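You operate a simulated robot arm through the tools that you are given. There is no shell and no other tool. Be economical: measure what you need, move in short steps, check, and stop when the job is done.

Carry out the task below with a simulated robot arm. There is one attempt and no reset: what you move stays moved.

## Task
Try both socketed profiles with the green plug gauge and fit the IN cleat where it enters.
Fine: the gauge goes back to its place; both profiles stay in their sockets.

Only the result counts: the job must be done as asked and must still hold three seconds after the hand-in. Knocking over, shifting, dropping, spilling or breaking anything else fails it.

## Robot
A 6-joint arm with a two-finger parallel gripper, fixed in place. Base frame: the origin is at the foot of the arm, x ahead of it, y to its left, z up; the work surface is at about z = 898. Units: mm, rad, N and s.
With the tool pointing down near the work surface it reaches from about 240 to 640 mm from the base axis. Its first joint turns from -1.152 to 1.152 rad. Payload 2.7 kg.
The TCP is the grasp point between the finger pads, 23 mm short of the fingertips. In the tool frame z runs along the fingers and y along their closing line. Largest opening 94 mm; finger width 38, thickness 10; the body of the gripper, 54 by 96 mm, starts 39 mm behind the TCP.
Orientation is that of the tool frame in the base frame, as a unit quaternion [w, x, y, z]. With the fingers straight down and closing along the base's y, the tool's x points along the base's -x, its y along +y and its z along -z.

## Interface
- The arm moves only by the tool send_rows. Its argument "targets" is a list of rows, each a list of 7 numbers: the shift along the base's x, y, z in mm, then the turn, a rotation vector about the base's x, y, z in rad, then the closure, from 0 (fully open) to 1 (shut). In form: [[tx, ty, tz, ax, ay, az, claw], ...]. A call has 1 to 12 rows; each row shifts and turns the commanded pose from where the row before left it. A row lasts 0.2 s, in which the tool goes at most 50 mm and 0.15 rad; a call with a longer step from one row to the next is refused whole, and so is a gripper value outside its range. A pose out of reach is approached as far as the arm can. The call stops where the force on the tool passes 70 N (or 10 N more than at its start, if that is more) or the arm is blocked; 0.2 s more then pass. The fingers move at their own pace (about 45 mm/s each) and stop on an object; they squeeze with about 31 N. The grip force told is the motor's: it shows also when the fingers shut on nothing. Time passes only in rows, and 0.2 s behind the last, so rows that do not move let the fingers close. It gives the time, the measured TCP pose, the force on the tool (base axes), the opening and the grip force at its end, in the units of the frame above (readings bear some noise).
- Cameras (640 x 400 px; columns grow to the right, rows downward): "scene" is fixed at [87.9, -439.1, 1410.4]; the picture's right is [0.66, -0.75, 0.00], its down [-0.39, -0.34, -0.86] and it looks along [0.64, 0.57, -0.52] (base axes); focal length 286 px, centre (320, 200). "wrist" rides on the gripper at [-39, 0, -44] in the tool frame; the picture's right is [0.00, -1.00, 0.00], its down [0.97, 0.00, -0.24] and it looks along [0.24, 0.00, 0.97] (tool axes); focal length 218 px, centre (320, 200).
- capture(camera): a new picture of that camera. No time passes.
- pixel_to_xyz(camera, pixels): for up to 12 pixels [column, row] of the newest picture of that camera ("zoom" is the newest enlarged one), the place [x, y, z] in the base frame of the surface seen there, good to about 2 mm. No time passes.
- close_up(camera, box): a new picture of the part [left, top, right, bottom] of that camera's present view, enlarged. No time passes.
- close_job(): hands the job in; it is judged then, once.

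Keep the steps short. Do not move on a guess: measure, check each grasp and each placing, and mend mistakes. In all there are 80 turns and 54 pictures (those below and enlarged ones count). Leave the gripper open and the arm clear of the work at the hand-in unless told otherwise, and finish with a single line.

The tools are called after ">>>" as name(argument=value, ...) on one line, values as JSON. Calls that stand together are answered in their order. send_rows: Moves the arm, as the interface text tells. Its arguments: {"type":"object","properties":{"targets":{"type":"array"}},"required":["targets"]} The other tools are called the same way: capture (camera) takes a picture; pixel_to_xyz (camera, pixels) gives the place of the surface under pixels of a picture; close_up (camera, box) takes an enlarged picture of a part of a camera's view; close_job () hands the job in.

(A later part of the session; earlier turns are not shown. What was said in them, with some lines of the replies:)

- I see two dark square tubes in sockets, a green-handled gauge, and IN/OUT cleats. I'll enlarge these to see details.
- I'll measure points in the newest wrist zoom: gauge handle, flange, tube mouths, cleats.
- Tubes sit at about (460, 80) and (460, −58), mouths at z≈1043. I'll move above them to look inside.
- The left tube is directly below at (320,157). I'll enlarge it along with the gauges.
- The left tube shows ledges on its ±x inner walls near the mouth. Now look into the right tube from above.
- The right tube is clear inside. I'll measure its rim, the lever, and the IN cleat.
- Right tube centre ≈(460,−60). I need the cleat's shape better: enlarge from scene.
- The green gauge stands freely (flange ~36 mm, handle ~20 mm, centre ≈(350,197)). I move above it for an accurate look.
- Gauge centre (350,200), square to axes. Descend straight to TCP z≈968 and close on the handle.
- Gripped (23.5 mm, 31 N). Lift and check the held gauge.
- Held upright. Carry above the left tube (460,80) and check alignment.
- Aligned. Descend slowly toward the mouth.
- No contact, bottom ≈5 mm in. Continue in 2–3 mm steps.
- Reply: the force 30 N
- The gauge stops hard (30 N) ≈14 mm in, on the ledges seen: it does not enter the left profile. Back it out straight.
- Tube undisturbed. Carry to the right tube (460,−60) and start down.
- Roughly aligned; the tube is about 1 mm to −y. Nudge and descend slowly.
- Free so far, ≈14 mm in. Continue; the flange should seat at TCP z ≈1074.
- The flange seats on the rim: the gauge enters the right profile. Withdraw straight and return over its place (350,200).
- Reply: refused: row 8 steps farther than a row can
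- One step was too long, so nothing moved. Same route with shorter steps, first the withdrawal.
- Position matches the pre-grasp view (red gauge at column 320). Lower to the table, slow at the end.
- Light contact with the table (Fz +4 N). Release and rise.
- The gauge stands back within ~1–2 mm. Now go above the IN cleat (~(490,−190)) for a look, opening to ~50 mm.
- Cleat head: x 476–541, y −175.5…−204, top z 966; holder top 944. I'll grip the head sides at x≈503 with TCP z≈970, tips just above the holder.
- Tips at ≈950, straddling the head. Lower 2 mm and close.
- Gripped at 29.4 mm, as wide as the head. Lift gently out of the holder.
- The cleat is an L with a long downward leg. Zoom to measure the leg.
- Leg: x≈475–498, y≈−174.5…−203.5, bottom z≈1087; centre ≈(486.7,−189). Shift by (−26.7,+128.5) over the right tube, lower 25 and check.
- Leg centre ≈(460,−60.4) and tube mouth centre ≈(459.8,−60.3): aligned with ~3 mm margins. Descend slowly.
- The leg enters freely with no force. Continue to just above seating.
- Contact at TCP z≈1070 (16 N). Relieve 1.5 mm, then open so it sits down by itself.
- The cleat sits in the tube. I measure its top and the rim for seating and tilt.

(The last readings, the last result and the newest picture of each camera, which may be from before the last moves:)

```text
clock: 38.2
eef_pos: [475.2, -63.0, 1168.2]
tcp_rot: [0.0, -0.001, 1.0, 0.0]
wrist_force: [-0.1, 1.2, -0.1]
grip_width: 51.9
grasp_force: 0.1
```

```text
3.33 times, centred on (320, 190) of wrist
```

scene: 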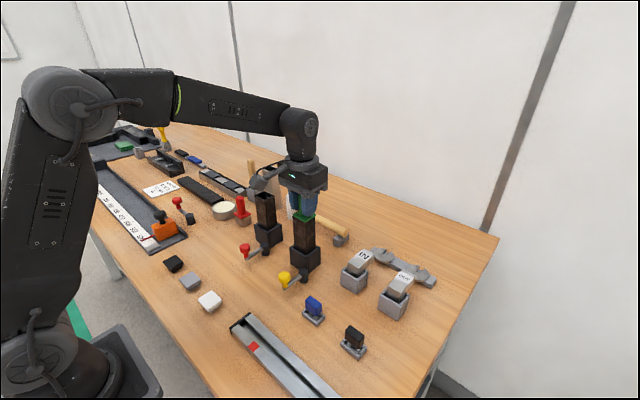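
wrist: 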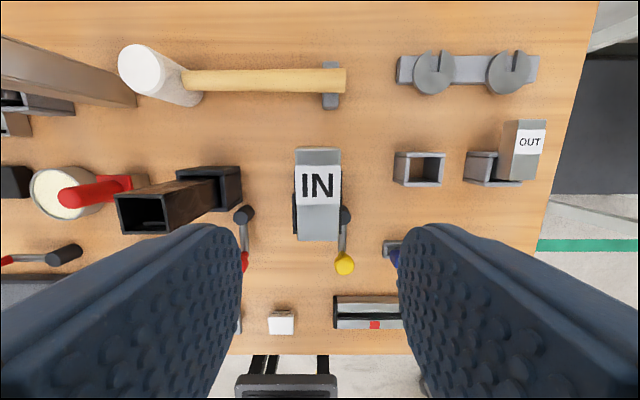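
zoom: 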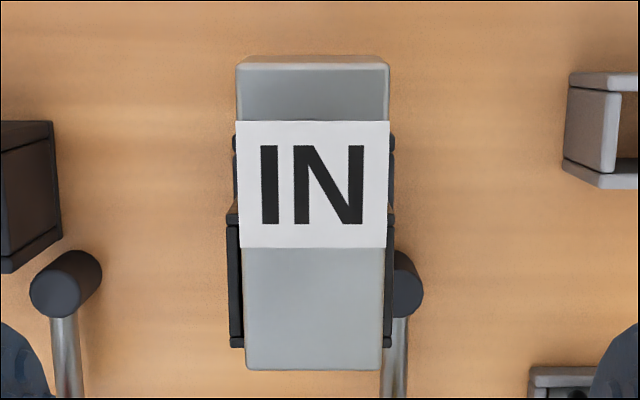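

The head is ~4 mm above the rear rim and pitched about 4° (front top 1065.5, back 1070): not fully seated. I'll close the fingers and come down over the tube axis to press it home gently.

>>> send_rows(targets=[[-10, 1, 0, 0, 0, 0, 1], [0, 0, 0, 0, 0, 0, 1], [0, 0, 0, 0, 0, 0, 1], [0, 0, -25, 0, 0, 0, 1], [0, 0, -25, 0, 0, 0, 1], [0, 0, -15, 0, 0, 0, 1], [0, 0, -3, 0, 0, 0, 1], [0, 0, 0, 0, 0, 0, 1]])

>>> close_up(camera="scene", box=[263, 160, 343, 230])

```text
clock: 40.0
eef_pos: [464.8, -59.0, 1097.8]
tcp_rot: [0.0, 0.0, 1.0, 0.0]
wrist_force: [-0.5, 0.6, 0.1]
grip_width: 0.0
grasp_force: 30.9
```

```text
5.71 times, centred on (303, 195) of scene
```

zoom: 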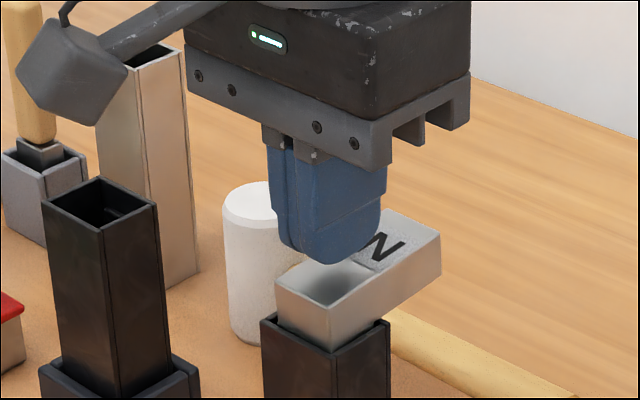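

Fingers shut above the head. Press in 1.5 mm steps, watching force.

>>> send_rows(targets=[[0, 0, -3, 0, 0, 0, 1], [0, 0, -2, 0, 0, 0, 1], [0, 0, -1.5, 0, 0, 0, 1], [0, 0, -1.5, 0, 0, 0, 1], [0, 0, 0, 0, 0, 0, 1]])

```text
clock: 41.2
eef_pos: [465.3, -60.1, 1089.2]
tcp_rot: [0.001, 0.0, 1.0, 0.0]
wrist_force: [2.2, 0.2, 6.4]
grip_width: 0.1
grasp_force: 30.5
```

Contact at TCP 1089 (6 N). Press a little further.

>>> send_rows(targets=[[0, 0, -1.5, 0, 0, 0, 1], [0, 0, -1.5, 0, 0, 0, 1], [0, 0, -1.5, 0, 0, 0, 1], [0, 0, 0, 0, 0, 0, 1]])

>>> close_up(camera="scene", box=[263, 180, 343, 250])

```text
clock: 42.2
eef_pos: [466.9, -60.6, 1088.9]
tcp_rot: [0.006, 0.0, 1.0, -0.001]
wrist_force: [0.0, 1.6, 37.8]
grip_width: 0.0
grasp_force: 31.8
```

```text
5.71 times, centred on (303, 215) of scene
```

zoom: 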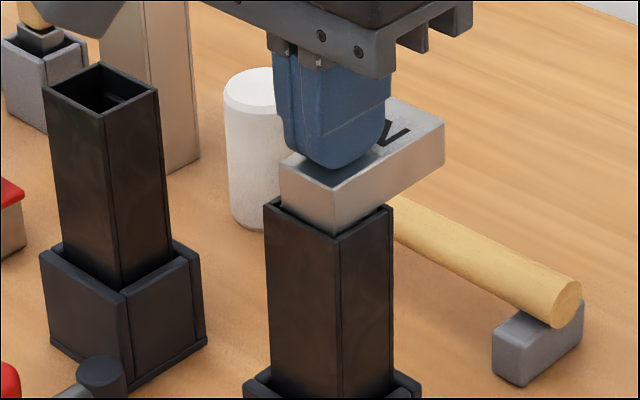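

Now firm (38 N) with tips at ≈1066. Measure head and rim again.

>>> pixel_to_xyz(camera="zoom", pixels=[[286, 172], [334, 194], [394, 103], [441, 123], [438, 161], [335, 230], [266, 205], [336, 242], [391, 210], [388, 190], [396, 182], [380, 197]])

>>> close_up(camera="scene", box=[287, 200, 335, 230])

```text
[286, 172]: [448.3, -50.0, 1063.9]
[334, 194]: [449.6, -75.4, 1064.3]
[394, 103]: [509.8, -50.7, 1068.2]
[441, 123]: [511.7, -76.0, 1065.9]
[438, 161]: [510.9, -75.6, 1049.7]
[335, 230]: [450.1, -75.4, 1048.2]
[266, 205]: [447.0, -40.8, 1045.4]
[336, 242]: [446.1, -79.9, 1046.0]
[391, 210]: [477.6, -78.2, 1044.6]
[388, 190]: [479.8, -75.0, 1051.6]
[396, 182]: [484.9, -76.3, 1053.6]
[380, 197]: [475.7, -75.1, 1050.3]
```

```text
13.33 times, centred on (311, 215) of scene
```

zoom: 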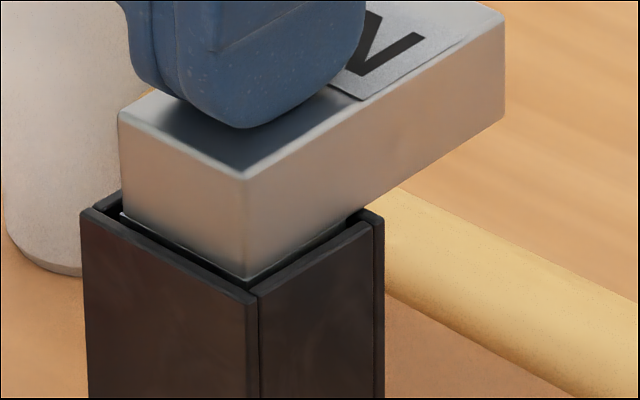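

Now head top ≈1064–1067, underside essentially on the rear rim. Back off straight up and recheck that it stays.

>>> send_rows(targets=[[0, 0, 5, 0, 0, 0, 1], [0, 0, 30, 0, 0, 0, 1], [0, 0, 45, 0, 0, 0, 1], [0, 0, 0, 0, 0, 0, 0.5], [0, 0, 0, 0, 0, 0, 0.5]])

>>> close_up(camera="scene", box=[279, 190, 343, 230])

```text
clock: 43.4
eef_pos: [467.3, -60.3, 1165.1]
tcp_rot: [-0.001, 0.0, 1.0, 0.0]
wrist_force: [0.2, -0.1, 0.3]
grip_width: 47.4
grasp_force: 0.0
```

```text
10.00 times, centred on (311, 210) of scene
```

zoom: 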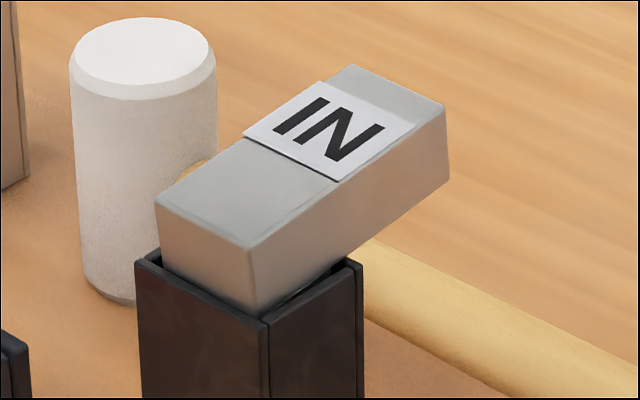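

>>> pixel_to_xyz(camera="zoom", pixels=[[160, 208], [245, 245], [355, 72], [440, 110], [445, 175], [240, 200], [140, 265], [268, 325], [358, 266], [290, 296], [335, 262], [258, 305]])

>>> close_up(camera="scene", box=[276, 210, 356, 290])

```text
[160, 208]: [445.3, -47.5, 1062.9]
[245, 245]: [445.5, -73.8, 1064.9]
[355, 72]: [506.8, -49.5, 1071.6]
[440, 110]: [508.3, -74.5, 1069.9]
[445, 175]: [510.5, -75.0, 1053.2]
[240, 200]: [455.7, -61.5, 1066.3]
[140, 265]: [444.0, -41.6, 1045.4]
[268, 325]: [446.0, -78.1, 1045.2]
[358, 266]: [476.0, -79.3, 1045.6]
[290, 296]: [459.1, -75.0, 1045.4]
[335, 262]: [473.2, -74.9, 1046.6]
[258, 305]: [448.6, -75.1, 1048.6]
```

```text
5.00 times, centred on (316, 250) of scene
```

zoom: 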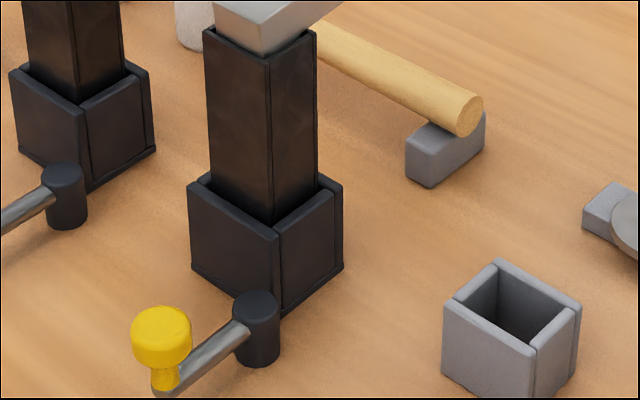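

The cleat tips about the rear rim since the leg has ~5 mm clearance to the rear wall: front 1064, back 1071. Sliding it +x until the leg lies flush on the rear wall will level it. I go in front of the head with shut fingers.

>>> send_rows(targets=[[-25, 0, 0, 0, 0, 0, 1], [-25, 0, 0, 0, 0, 0, 1], [0, 0, -30, 0, 0, 0, 1], [0, 0, -35, 0, 0, 0, 1], [0, 0, -20, 0, 0, 0, 1], [0, 0, -6, 0, 0, 0, 1], [0, 0, 0, 0, 0, 0, 1]])

>>> close_up(camera="scene", box=[263, 170, 343, 230])

```text
clock: 45.0
eef_pos: [415.2, -61.1, 1073.2]
tcp_rot: [0.0, 0.0, 1.0, 0.0]
wrist_force: [-0.6, -0.3, -0.4]
grip_width: 0.0
grasp_force: 31.3
```

```text
6.67 times, centred on (303, 200) of scene
```

zoom: 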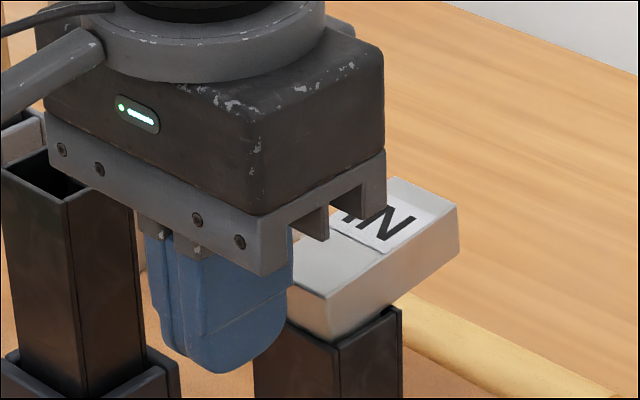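

Fingers are ~11 mm in front of the head face, tips at ≈1050. Advance toward contact in small steps.

>>> send_rows(targets=[[8, 0, 0, 0, 0, 0, 1], [2, 0, 0, 0, 0, 0, 1], [1, 0, 0, 0, 0, 0, 1], [1, 0, 0, 0, 0, 0, 1], [1, 0, 0, 0, 0, 0, 1], [1, 0, 0, 0, 0, 0, 1], [0, 0, 0, 0, 0, 0, 1]])

>>> close_up(camera="scene", box=[263, 170, 343, 230])

```text
clock: 46.6
eef_pos: [429.2, -60.9, 1074.3]
tcp_rot: [0.0, 0.0, 1.0, 0.0]
wrist_force: [-0.3, 0.2, -0.4]
grip_width: 0.1
grasp_force: 31.4
```

```text
6.67 times, centred on (303, 200) of scene
```

zoom: 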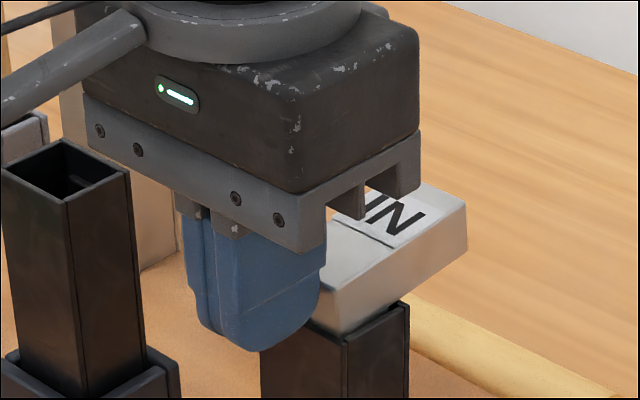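

Contact; cleat and tube both gave ~1–2 mm (socket play). Push on a little, watching force.

>>> send_rows(targets=[[1, 0, 0, 0, 0, 0, 1], [1, 0, 0, 0, 0, 0, 1], [1, 0, 0, 0, 0, 0, 1], [0, 0, 0, 0, 0, 0, 1]])

>>> close_up(camera="scene", box=[263, 170, 343, 230])

```text
clock: 47.6
eef_pos: [431.5, -60.1, 1074.1]
tcp_rot: [0.0, 0.0, 1.0, 0.0]
wrist_force: [-0.4, -0.2, -0.8]
grip_width: 0.0
grasp_force: 31.3
```

```text
6.67 times, centred on (303, 200) of scene
```

zoom: 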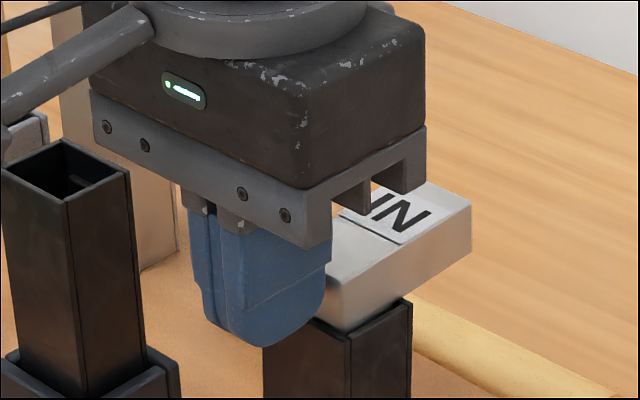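

>>> pixel_to_xyz(camera="zoom", pixels=[[345, 332], [408, 303], [344, 300], [466, 205], [470, 248], [350, 270], [393, 298], [405, 182], [352, 350], [352, 390]])

>>> close_up(camera="scene", box=[276, 200, 356, 290])

```text
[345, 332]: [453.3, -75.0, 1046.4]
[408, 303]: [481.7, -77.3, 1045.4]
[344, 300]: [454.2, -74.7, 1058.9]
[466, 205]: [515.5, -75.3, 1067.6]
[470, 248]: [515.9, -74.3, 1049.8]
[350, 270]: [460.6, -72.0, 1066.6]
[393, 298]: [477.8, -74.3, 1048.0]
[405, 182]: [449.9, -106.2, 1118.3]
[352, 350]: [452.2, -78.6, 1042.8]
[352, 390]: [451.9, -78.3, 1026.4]
```

```text
4.44 times, centred on (316, 245) of scene
```

zoom: 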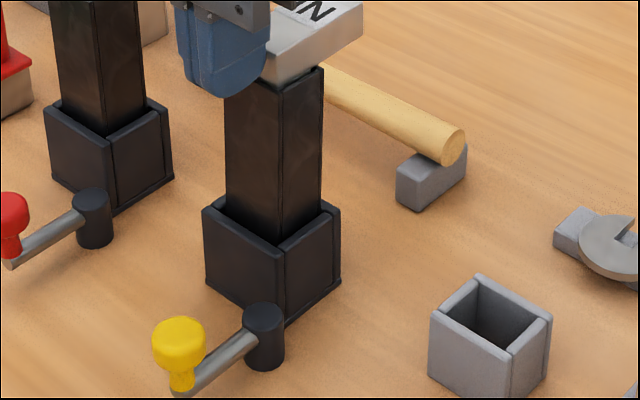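

Cleat is nearly level now, but the tube leans ~5 mm within its socket. Back off in −x and see whether it springs upright.

>>> send_rows(targets=[[-2, 0, 0, 0, 0, 0, 1], [-8, 0, 0, 0, 0, 0, 1], [-10, 0, 0, 0, 0, 0, 1], [0, 0, 45, 0, 0, 0, 1], [0, 0, 45, 0, 0, 0, 1], [0, 0, 0, 0, 0, 0, 1]])

>>> close_up(camera="scene", box=[263, 180, 343, 240])

```text
clock: 49.0
eef_pos: [409.7, -59.9, 1163.9]
tcp_rot: [0.0, 0.0, 1.0, 0.0]
wrist_force: [0.0, 1.1, -1.0]
grip_width: 0.0
grasp_force: 31.4
```

```text
6.67 times, centred on (303, 210) of scene
```

zoom: 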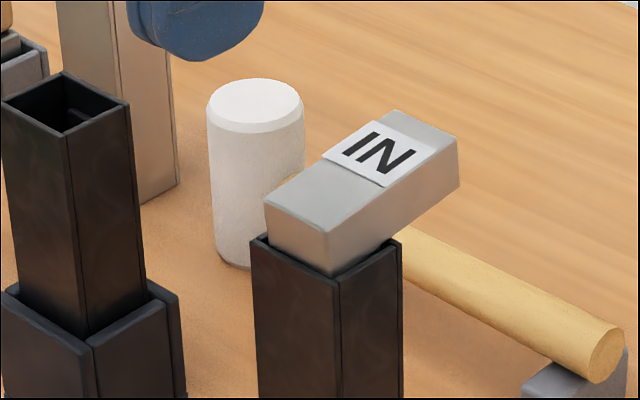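

>>> pixel_to_xyz(camera="zoom", pixels=[[270, 206], [326, 230], [396, 114], [454, 140], [456, 188], [330, 185], [253, 242], [338, 278], [399, 246], [328, 272], [385, 238], [345, 330]])

```text
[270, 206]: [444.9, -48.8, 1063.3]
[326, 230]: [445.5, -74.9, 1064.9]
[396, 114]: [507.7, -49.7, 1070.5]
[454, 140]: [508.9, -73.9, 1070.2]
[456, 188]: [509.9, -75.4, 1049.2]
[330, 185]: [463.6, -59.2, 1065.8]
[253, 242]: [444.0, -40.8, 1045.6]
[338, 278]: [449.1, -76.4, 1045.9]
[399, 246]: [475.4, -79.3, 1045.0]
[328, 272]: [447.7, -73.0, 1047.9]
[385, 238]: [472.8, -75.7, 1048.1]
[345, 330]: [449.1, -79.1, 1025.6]
```

Tube sprang upright but the cleat tilts again (front 1064, back 1070), since its leg stands off the rear wall. I'll regrip the head at x≈485 (TCP z≈1072, tips above the rim), level it and shift it back against the wall.

>>> send_rows(targets=[[36, 0, 10, 0, 0, 0, 0.45], [37, 0, 0, 0, 0, 0, 0.45], [0, 0, 0, 0, 0, 0, 0.45], [0, 0, -40, 0, 0, 0, 0.45], [0, 0, -40, 0, 0, 0, 0.45], [0, 0, -14, 0, 0, 0, 0.45], [0, 0, -6, 0, 0, 0, 0.45], [0, 0, 0, 0, 0, 0, 0.45]])

```text
clock: 50.8
eef_pos: [485.0, -61.0, 1074.8]
tcp_rot: [0.0, 0.0, 1.0, 0.0]
wrist_force: [0.2, -0.7, 0.5]
grip_width: 51.9
grasp_force: 0.2
```

At (485,−61,1074.8), tips ≈1052, beside the head. Lower 1 mm and close.

>>> send_rows(targets=[[0, 0, -1, 0, 0, 0, 0.45], [0, 0, 0, 0, 0, 0, 1], [0, 0, 0, 0, 0, 0, 1], [0, 0, 0, 0, 0, 0, 1], [0, 0, 0, 0, 0, 0, 1]])

```text
clock: 52.0
eef_pos: [485.4, -60.7, 1073.5]
tcp_rot: [0.0, 0.0, 1.0, 0.0]
wrist_force: [0.3, -0.1, 0.5]
grip_width: 29.5
grasp_force: 31.5
```

Gripped (29.5 mm). Raise slightly while leveling (+0.087 rad about y) and shifting +x.

>>> send_rows(targets=[[0.5, 0, 2, 0, 0, 0, 1], [1.5, 0, 1, 0, 0.029, 0, 1], [1.5, 0, 1, 0, 0.029, 0, 1], [1.5, 0, 0, 0, 0.029, 0, 1], [0, 0, 0, 0, 0, 0, 1]])

>>> close_up(camera="scene", box=[263, 175, 343, 235])

```text
clock: 53.2
eef_pos: [491.4, -59.8, 1076.8]
tcp_rot: [-0.044, 0.0, 0.999, 0.0]
wrist_force: [0.3, -1.0, -1.6]
grip_width: 29.6
grasp_force: 31.0
```

```text
6.67 times, centred on (303, 205) of scene
```

zoom: 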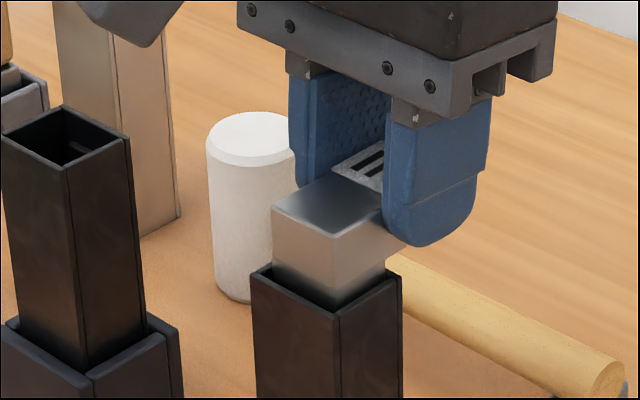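

>>> pixel_to_xyz(camera="zoom", pixels=[[277, 210], [330, 235], [335, 180], [275, 260], [331, 290], [332, 303], [384, 270], [253, 272], [337, 312], [399, 280], [376, 265], [350, 205]])

```text
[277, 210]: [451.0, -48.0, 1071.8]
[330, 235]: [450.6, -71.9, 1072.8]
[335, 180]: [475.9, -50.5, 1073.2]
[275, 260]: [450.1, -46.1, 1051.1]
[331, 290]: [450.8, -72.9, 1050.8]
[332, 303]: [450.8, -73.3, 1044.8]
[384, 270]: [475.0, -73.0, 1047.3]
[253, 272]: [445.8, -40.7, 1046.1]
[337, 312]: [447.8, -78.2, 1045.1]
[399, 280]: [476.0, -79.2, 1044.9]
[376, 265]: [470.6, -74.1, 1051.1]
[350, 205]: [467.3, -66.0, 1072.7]
```

Level now (tops 1072–1073) and leg rear at x≈474, at the wall. Nudge +1 mm and lower to seat.

>>> send_rows(targets=[[0.5, 0, -1, 0, 0, 0, 1], [0.5, 0, -2, 0, 0, 0, 1], [0.5, 0, -1.5, 0, 0, 0, 1], [0, 0, -1, 0, 0, 0, 1], [0, 0, -1, 0, 0, 0, 1], [0, 0, 0, 0, 0, 0, 1]])

```text
clock: 54.6
eef_pos: [492.6, -60.3, 1072.5]
tcp_rot: [-0.042, 0.001, 0.999, -0.001]
wrist_force: [-1.0, 1.9, 13.7]
grip_width: 29.5
grasp_force: 31.5
```

Contact 14 N with everything level. Release and withdraw upward.

>>> send_rows(targets=[[0, 0, 0.7, 0, 0, 0, 1], [0, 0, 0, 0, 0, 0, 0.45], [0, 0, 0, 0, 0, 0, 0.45], [0, 0, 0, 0, 0, 0, 0.45], [0, 0, 15, 0, 0, 0, 0.45], [0, 0, 35, 0, 0, 0, 0.45], [0, 0, 40, 0, -0.087, 0, 0.45], [-25, 0, 30, 0, 0, 0, 0], [-25, 0, 10, 0, 0, 0, 0], [0, 0, 0, 0, 0, 0, 0]])

>>> close_up(camera="scene", box=[263, 180, 343, 240])

```text
clock: 56.8
eef_pos: [441.0, -58.3, 1200.4]
tcp_rot: [0.0, 0.0, 1.0, 0.001]
wrist_force: [-0.5, 0.1, -0.2]
grip_width: 93.8
grasp_force: 0.1
```

```text
6.67 times, centred on (303, 210) of scene
```

zoom: 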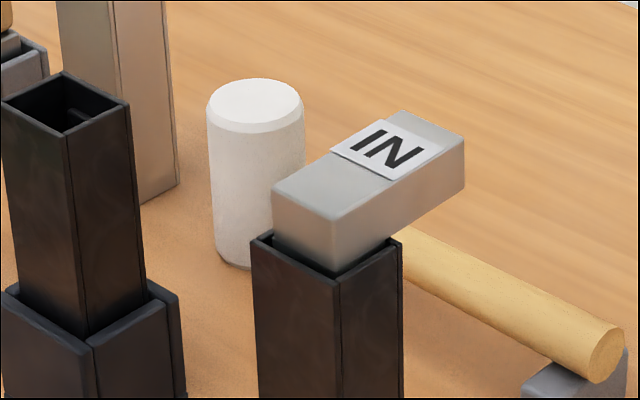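

>>> pixel_to_xyz(camera="zoom", pixels=[[276, 190], [334, 216], [404, 115], [458, 142], [462, 188], [335, 180], [253, 242], [338, 278], [399, 246], [336, 270], [388, 237], [278, 240]])

>>> capture(camera="scene")

```text
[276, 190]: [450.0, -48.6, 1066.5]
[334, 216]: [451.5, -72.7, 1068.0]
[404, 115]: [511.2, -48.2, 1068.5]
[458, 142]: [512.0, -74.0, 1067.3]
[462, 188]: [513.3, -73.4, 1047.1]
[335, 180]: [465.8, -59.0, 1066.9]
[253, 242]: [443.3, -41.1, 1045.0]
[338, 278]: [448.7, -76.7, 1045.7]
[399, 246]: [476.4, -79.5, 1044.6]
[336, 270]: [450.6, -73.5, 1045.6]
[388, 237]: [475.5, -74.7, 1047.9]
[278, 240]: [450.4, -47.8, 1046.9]
```

```text
1 pictures are left
```

scene: 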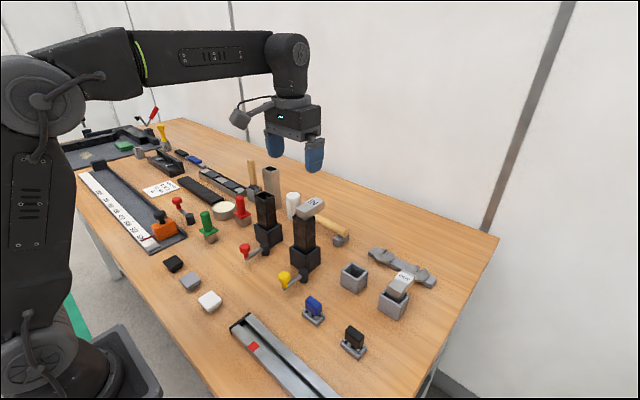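

The cleat now sits level on the rim (top 1066.5–1068.5 all round). Both tubes stand in their sockets, the gauge is back in place, and the arm is clear with the gripper open. I'll hand in.

>>> close_job()

```text
The job is handed in.
```

I tried the green gauge in both profiles: it stopped about 14 mm into the left one and seated fully in the right one, so the IN cleat is fitted level in the right profile, the gauge is back within about 2 mm of its place, and both profiles are in their sockets.
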